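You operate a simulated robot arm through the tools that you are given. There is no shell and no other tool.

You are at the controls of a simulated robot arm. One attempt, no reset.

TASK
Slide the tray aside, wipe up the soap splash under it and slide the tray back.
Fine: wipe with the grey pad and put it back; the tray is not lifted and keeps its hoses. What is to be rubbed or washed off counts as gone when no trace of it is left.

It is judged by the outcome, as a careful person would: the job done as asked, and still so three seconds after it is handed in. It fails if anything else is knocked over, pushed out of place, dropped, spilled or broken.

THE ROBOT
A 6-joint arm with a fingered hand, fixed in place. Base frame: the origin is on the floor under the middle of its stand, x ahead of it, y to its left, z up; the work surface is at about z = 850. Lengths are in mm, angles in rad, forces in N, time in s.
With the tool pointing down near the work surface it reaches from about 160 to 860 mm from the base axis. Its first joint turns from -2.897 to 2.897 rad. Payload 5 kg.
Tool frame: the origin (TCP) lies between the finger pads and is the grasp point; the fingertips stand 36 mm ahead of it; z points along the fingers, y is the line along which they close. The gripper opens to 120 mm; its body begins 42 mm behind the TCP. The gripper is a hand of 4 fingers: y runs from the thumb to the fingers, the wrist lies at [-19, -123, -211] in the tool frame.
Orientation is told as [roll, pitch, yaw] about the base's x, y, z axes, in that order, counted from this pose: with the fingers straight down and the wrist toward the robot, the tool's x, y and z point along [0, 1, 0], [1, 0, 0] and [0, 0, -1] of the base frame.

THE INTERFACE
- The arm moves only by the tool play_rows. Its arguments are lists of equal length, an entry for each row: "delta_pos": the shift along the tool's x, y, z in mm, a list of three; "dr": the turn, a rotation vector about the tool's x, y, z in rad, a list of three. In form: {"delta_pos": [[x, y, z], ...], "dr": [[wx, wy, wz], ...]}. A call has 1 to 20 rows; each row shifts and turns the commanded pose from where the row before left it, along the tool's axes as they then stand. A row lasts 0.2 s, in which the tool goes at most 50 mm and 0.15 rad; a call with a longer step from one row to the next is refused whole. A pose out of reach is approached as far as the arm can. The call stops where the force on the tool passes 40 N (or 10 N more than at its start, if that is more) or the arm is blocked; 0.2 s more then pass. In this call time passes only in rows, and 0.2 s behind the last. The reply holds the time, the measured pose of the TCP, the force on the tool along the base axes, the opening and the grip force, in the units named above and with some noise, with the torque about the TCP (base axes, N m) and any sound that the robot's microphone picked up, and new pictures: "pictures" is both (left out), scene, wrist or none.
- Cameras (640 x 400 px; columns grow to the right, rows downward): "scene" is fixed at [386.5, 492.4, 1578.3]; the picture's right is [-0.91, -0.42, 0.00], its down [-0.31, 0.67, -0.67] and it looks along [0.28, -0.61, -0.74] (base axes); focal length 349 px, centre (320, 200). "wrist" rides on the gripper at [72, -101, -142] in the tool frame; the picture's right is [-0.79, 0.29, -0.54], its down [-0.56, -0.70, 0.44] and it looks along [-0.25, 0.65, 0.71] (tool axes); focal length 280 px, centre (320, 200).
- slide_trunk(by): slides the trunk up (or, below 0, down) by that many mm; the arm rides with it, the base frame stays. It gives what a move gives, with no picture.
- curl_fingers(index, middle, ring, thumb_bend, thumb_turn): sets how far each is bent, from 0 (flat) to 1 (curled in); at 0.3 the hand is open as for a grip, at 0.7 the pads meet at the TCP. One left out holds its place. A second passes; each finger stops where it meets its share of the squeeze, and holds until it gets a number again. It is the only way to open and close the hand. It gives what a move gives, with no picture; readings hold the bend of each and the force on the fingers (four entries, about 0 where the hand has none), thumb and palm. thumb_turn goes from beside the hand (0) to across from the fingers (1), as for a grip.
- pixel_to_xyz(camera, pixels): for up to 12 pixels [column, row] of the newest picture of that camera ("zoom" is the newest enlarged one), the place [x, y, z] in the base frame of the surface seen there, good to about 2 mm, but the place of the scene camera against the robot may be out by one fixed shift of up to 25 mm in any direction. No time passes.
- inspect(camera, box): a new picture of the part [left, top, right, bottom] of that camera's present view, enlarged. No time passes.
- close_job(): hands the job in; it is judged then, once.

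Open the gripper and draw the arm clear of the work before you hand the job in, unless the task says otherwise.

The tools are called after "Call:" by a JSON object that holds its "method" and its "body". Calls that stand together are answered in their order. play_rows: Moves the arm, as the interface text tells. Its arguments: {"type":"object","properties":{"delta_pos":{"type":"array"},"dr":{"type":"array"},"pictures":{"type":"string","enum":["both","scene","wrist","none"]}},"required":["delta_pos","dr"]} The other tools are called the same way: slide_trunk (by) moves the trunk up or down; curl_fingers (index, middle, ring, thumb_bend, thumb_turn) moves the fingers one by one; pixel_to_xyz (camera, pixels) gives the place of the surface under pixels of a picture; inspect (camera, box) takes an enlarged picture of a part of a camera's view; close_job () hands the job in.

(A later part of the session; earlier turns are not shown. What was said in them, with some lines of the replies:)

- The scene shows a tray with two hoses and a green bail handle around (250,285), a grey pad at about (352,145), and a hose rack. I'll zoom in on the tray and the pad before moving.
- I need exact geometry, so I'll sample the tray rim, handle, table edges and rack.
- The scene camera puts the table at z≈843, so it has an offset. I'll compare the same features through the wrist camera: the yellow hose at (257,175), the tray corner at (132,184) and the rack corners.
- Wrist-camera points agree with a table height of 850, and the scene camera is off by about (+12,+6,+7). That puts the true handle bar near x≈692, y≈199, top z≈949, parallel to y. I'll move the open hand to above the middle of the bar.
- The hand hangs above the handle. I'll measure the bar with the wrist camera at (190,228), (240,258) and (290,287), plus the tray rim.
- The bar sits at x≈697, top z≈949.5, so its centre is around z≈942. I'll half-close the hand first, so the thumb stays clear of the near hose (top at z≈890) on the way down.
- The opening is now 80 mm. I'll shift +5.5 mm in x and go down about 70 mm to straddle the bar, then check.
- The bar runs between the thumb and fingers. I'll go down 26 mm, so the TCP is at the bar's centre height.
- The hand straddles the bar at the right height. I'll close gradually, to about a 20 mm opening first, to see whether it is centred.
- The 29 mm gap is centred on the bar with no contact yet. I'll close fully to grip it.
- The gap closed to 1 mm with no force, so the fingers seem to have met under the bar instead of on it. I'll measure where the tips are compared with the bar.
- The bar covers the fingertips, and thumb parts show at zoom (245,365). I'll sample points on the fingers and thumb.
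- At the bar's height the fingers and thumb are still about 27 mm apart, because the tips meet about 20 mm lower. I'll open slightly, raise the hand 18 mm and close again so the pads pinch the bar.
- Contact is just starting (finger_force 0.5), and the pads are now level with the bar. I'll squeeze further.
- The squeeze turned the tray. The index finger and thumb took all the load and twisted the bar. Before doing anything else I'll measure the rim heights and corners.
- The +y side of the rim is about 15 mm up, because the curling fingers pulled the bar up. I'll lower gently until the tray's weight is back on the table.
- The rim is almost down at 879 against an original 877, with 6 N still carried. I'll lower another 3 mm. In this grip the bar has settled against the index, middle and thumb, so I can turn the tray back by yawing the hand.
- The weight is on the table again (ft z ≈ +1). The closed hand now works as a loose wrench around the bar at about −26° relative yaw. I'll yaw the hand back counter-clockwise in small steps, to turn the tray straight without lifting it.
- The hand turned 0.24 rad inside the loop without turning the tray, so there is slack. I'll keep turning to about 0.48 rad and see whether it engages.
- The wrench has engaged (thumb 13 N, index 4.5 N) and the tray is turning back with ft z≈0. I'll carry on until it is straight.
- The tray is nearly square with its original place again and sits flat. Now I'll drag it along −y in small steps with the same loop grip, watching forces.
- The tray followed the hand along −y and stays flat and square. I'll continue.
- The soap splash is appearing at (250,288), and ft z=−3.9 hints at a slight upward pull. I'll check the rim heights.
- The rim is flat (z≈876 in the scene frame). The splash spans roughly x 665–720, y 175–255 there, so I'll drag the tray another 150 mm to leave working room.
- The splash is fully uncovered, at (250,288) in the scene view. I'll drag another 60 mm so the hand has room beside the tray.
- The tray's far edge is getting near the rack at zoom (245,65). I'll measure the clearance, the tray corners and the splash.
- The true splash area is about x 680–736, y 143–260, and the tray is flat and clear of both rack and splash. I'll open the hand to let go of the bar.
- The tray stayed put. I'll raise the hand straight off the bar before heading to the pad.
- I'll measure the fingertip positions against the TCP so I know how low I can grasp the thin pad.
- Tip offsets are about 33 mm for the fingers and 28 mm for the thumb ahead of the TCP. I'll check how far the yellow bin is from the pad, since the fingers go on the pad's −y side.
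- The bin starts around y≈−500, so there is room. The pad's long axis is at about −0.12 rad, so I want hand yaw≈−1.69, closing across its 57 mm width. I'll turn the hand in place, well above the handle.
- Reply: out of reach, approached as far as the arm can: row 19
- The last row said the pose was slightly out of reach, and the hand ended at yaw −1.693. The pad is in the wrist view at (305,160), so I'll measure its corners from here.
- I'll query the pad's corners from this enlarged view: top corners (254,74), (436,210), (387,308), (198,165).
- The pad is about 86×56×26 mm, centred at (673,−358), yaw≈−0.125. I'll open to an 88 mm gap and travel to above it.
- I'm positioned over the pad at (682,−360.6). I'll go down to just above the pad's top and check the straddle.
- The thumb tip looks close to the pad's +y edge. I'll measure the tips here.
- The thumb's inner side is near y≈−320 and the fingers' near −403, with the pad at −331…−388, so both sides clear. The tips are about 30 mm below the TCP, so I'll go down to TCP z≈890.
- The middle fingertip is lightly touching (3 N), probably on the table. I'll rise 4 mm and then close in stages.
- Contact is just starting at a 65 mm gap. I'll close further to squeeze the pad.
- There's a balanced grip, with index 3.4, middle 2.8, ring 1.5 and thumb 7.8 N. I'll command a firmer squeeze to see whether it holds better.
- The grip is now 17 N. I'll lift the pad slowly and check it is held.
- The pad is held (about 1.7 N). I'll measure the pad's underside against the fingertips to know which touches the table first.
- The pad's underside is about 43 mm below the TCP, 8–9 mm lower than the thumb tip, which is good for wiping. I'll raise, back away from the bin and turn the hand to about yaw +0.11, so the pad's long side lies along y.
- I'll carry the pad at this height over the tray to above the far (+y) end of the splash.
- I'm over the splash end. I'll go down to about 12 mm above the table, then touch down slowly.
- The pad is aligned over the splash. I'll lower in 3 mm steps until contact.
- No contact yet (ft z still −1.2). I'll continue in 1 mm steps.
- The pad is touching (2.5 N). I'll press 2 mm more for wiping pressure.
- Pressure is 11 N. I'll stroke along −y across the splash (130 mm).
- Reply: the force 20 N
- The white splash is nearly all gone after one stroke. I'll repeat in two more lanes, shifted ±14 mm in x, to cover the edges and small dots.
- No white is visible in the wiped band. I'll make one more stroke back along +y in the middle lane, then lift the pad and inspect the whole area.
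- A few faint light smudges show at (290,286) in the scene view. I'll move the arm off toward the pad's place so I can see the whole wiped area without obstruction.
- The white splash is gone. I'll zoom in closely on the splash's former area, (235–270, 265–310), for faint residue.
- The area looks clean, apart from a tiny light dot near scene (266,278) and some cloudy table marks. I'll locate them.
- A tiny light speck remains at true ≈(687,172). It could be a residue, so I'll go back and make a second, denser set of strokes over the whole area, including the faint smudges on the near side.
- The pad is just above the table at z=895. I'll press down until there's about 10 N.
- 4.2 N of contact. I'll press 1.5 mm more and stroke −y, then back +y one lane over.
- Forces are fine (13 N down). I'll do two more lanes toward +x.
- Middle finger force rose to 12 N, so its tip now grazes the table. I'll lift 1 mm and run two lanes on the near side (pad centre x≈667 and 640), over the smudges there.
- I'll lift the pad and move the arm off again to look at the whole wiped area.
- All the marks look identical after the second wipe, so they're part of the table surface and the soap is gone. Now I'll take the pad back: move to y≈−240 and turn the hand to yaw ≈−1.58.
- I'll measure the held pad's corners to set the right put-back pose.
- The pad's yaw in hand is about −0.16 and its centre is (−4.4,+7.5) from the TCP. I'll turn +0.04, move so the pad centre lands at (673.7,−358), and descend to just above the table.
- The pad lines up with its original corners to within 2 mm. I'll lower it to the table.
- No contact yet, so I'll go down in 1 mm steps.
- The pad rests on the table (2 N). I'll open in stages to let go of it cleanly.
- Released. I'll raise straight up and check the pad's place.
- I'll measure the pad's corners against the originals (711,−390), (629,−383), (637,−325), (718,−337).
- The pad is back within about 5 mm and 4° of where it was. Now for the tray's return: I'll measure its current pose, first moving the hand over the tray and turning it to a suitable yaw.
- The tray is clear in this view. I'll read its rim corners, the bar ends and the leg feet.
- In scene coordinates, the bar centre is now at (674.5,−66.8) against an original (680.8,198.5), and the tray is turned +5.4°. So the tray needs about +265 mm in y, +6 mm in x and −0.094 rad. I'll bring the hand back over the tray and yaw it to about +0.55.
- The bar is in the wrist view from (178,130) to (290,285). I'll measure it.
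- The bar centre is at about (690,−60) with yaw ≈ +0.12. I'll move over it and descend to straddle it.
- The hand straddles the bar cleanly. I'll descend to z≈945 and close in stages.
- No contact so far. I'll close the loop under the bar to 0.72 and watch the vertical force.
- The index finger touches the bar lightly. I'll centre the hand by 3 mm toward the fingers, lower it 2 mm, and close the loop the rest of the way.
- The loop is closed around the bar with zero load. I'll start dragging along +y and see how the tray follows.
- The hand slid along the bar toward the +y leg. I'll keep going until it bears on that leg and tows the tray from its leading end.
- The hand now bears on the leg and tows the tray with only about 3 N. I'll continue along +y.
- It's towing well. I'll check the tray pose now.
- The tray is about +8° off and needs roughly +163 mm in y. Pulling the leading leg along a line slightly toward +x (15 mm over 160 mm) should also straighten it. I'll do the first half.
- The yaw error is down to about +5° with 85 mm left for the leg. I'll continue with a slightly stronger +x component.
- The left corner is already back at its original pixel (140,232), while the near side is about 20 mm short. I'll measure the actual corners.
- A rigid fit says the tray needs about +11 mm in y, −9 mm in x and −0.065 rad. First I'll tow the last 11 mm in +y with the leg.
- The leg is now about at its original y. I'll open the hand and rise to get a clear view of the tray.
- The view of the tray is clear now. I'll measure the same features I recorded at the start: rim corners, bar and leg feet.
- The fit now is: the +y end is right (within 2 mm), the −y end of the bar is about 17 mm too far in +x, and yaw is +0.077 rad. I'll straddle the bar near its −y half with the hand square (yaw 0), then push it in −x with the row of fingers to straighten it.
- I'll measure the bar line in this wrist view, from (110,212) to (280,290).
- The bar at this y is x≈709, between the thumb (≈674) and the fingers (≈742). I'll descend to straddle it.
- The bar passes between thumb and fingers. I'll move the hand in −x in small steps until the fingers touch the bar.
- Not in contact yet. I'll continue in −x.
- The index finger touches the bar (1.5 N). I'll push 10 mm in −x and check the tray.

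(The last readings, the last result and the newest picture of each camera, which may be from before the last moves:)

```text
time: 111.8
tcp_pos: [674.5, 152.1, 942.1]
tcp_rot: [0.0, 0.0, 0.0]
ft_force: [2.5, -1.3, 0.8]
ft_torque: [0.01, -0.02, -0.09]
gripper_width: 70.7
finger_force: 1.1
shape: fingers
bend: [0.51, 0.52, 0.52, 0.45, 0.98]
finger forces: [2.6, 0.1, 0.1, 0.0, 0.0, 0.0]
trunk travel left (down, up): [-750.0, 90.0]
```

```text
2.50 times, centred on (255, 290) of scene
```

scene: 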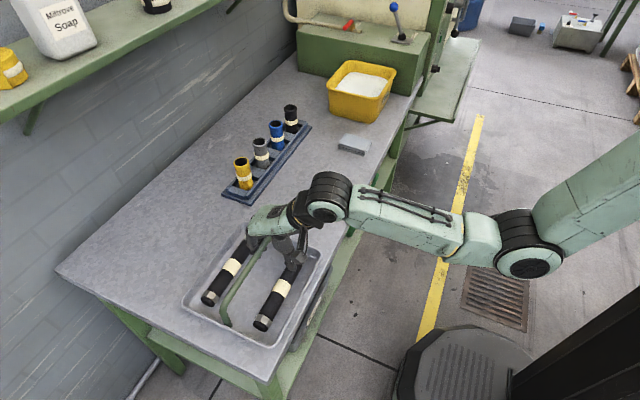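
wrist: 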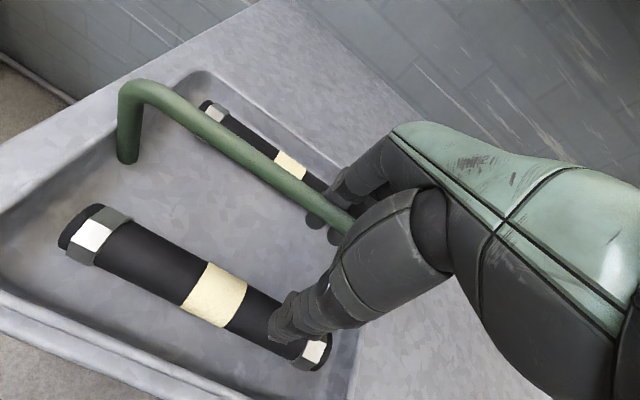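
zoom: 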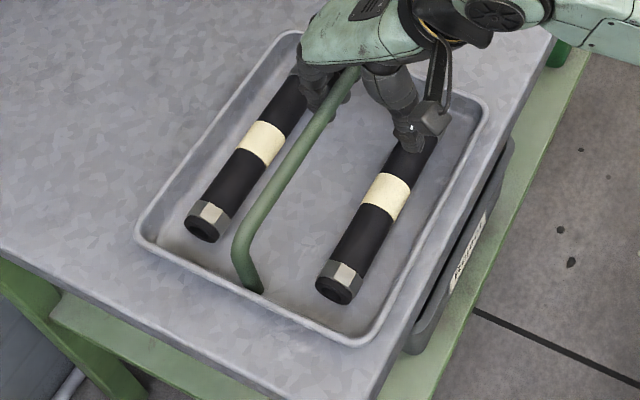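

The tray now nearly overlays the original picture (bands at (262,143) and (388,196) against (265,145) and (388,200)). I'll measure precisely.

Call:
{"method": "pixel_to_xyz", "body": {"camera": "zoom", "pixels": [[138, 231], [356, 341], [485, 108], [240, 248], [257, 290], [262, 143], [388, 196], [310, 139], [340, 90], [293, 36]]}}

```text
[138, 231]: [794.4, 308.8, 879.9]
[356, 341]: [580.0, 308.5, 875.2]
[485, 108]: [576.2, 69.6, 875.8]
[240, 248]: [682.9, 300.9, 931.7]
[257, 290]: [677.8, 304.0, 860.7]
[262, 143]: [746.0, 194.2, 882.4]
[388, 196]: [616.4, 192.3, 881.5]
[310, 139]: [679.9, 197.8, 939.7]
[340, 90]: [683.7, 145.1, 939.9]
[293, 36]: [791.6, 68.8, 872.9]
```

What remains is about +3 mm in x and +1.3° yaw. I'll push another 4 mm.

Call:
{"method": "play_rows", "body": {"delta_pos": [[0, -2, 0], [0, -2, 0]], "dr": [[0, 0, 0], [0, 0, 0]], "pictures": "none"}}

Call:
{"method": "inspect", "body": {"camera": "scene", "box": [160, 210, 350, 370]}}

Call:
{"method": "pixel_to_xyz", "body": {"camera": "zoom", "pixels": [[139, 232], [355, 343], [486, 112], [240, 248], [258, 291], [263, 144], [388, 198], [310, 141], [340, 92]]}}

```text
time: 112.4
tcp_pos: [670.5, 151.7, 944.1]
tcp_rot: [0.0, 0.001, 0.0]
ft_force: [1.9, -1.2, -0.2]
ft_torque: [-0.01, -0.04, -0.05]
gripper_width: 70.3
finger_force: 1.7
shape: fingers
bend: [0.51, 0.52, 0.52, 0.45, 0.98]
finger forces: [2.5, 0.0, 0.0, 0.0, 0.0, 0.1]
trunk travel left (down, up): [-750.0, 90.0]
```

```text
2.50 times, centred on (255, 290) of scene
```

zoom: 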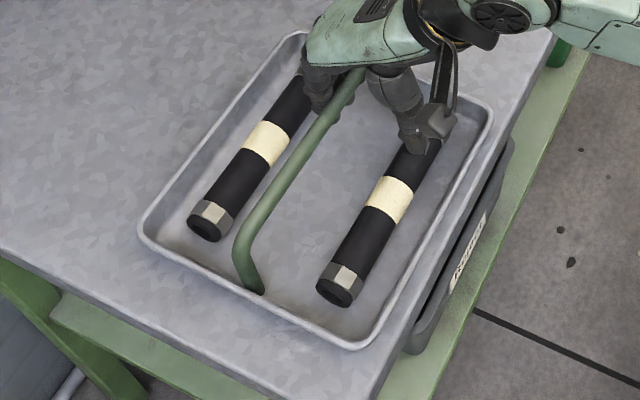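

```text
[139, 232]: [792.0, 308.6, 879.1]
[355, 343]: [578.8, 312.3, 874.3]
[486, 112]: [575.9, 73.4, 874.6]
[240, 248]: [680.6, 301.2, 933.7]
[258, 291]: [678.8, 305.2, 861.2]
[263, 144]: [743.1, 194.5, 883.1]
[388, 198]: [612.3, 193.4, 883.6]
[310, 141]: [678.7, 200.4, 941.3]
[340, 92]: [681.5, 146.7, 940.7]
```

The bands, hose ends and corners now match the original picture to within a couple of mm. I'll back off the bar and raise the hand straight up.

Call:
{"method": "play_rows", "body": {"delta_pos": [[0, 5, 0], [0, 5, 0], [0, 4, 0], [0, 0, -15], [0, 0, -30], [0, 0, -40], [0, 0, -40]], "dr": [[0, 0, 0], [0, 0, 0], [0, 0, 0], [0, 0, 0], [0, 0, 0], [0, 0, 0], [0, 0, 0]]}}

Call:
{"method": "inspect", "body": {"camera": "scene", "box": [160, 210, 350, 370]}}

```text
time: 114.0
tcp_pos: [684.1, 150.8, 1068.6]
tcp_rot: [0.001, 0.001, 0.0]
ft_force: [0.8, -0.2, 0.2]
ft_torque: [0.0, 0.02, -0.03]
gripper_width: 68.6
finger_force: 0.1
shape: fingers
bend: [0.52, 0.52, 0.52, 0.45, 0.98]
finger forces: [0.0, 0.1, 0.0, 0.1, 0.1, 0.1]
trunk travel left (down, up): [-750.0, 90.0]
```

scene: 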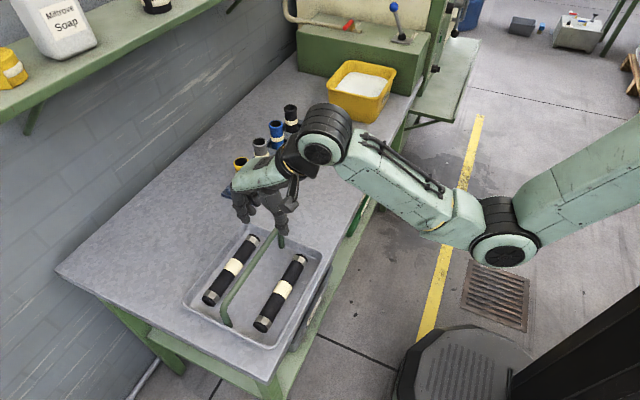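
wrist: 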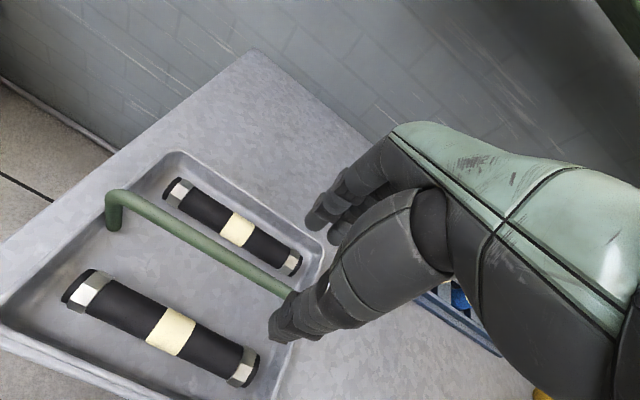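

```text
2.50 times, centred on (255, 290) of scene
```

zoom: 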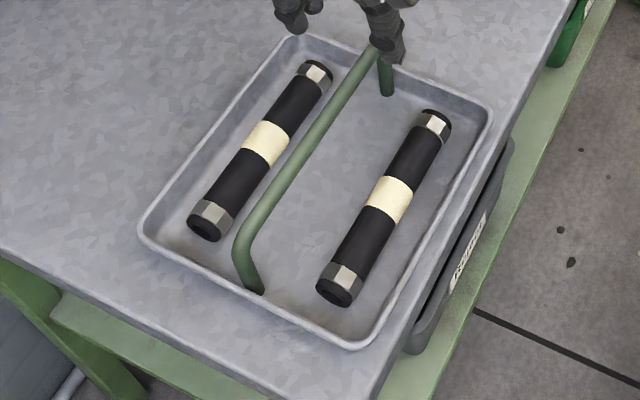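

The tray overlays its original picture almost exactly. I'll withdraw the arm to its starting pose and open the hand fully.

Call:
{"method": "play_rows", "body": {"delta_pos": [[0, 0, -30], [-33.6, 2.6, -10], [-33.6, 2.6, -10], [-33.6, 2.6, -10], [-33.6, 2.6, -10], [-33.6, 2.6, -10], [-33.6, 2.6, -10], [-33.6, 2.6, 0], [-33.6, 2.6, 0]], "dr": [[0, 0, 0], [0, 0, 0], [0, 0, 0], [0, 0, 0], [0, 0, 0], [0, 0, 0], [0, 0, 0], [0, 0, 0], [0, 0, 0]]}}

Call:
{"method": "curl_fingers", "body": {"index": 0.3, "middle": 0.3, "ring": 0.3, "thumb_bend": 0.3}}

Call:
{"method": "inspect", "body": {"camera": "scene", "box": [160, 210, 350, 370]}}

Call:
{"method": "inspect", "body": {"camera": "scene", "box": [220, 60, 420, 220]}}

```text
time: 116.0
tcp_pos: [703.3, -117.9, 1158.2]
tcp_rot: [0.001, 0.0, 0.001]
ft_force: [-0.2, -0.3, -0.1]
ft_torque: [0.03, 0.0, -0.02]
gripper_width: 68.5
finger_force: 0.0
shape: fingers
bend: [0.52, 0.52, 0.52, 0.45, 0.98]
finger forces: [0.0, 0.1, 0.1, 0.0, 0.0, 0.1]
trunk travel left (down, up): [-750.0, 90.0]
```

scene: 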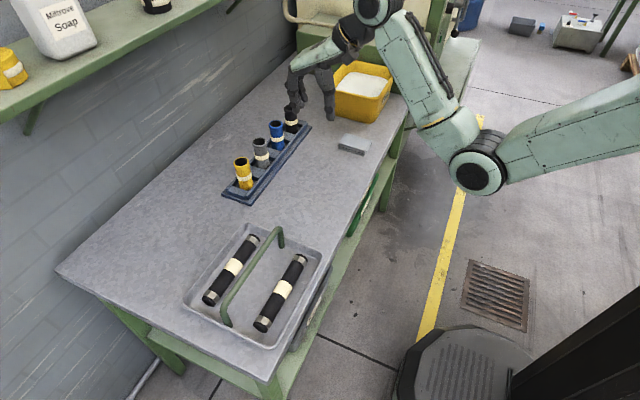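
wrist: 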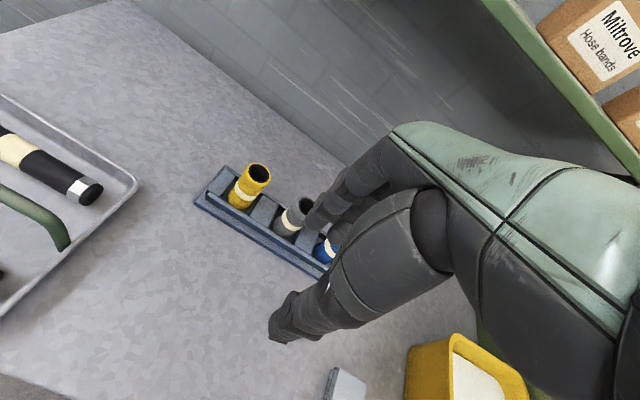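

```text
time: 117.0
tcp_pos: [703.4, -116.9, 1158.6]
tcp_rot: [0.0, 0.002, 0.001]
ft_force: [-0.6, -0.5, 0.5]
ft_torque: [-0.02, 0.01, -0.02]
gripper_width: 123.2
finger_force: 0.0
shape: fingers
bend: [0.3, 0.3, 0.3, 0.3, 0.98]
finger forces: [0.1, 0.1, 0.0, 0.1, 0.0, 0.0]
trunk travel left (down, up): [-750.0, 90.0]
```

```text
2.50 times, centred on (255, 290) of scene
```

zoom: 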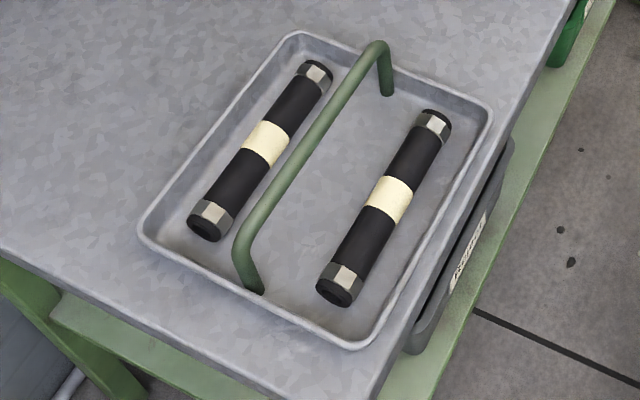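

```text
2.50 times, centred on (320, 140) of scene
```

zoom: 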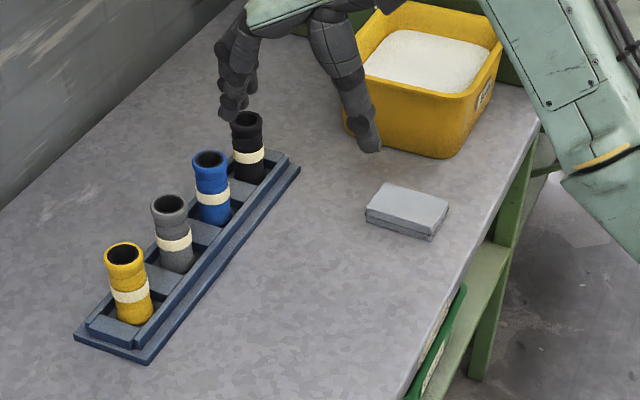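

The tray with both hoses is back in place and the splash is wiped. The pad is where it was, the rack and bin are unchanged, and the open hand is clear of the work at its starting pose. I'm handing the job in.

Call:
{"method": "close_job", "body": {}}

```text
The job is handed in.
```

The soap splash is wiped up and the tray is back where it was, with both hoses still in it. However, one side of the tray came up off the table briefly while I was getting a grip on it.

- **Tray:** On my first attempt to grip the handle, the fingers pulled one side of the tray up by about 15 mm and turned it roughly 26°. I lowered it straight away, and after that it only slid. This may count against the instruction not to lift it. It now sits within a few millimetres of its original position.
- **Splash:** I went over the whole area twice with the grey pad, and no white is left. A few faint marks remain, but they looked the same after the second wipe, so I took them to be part of the tabletop.
- **Pad:** It is back within about 5 mm of its original spot, turned about 4°.

Nothing else on the table was moved. The hand is open and the arm is back at its starting position, clear of the work.
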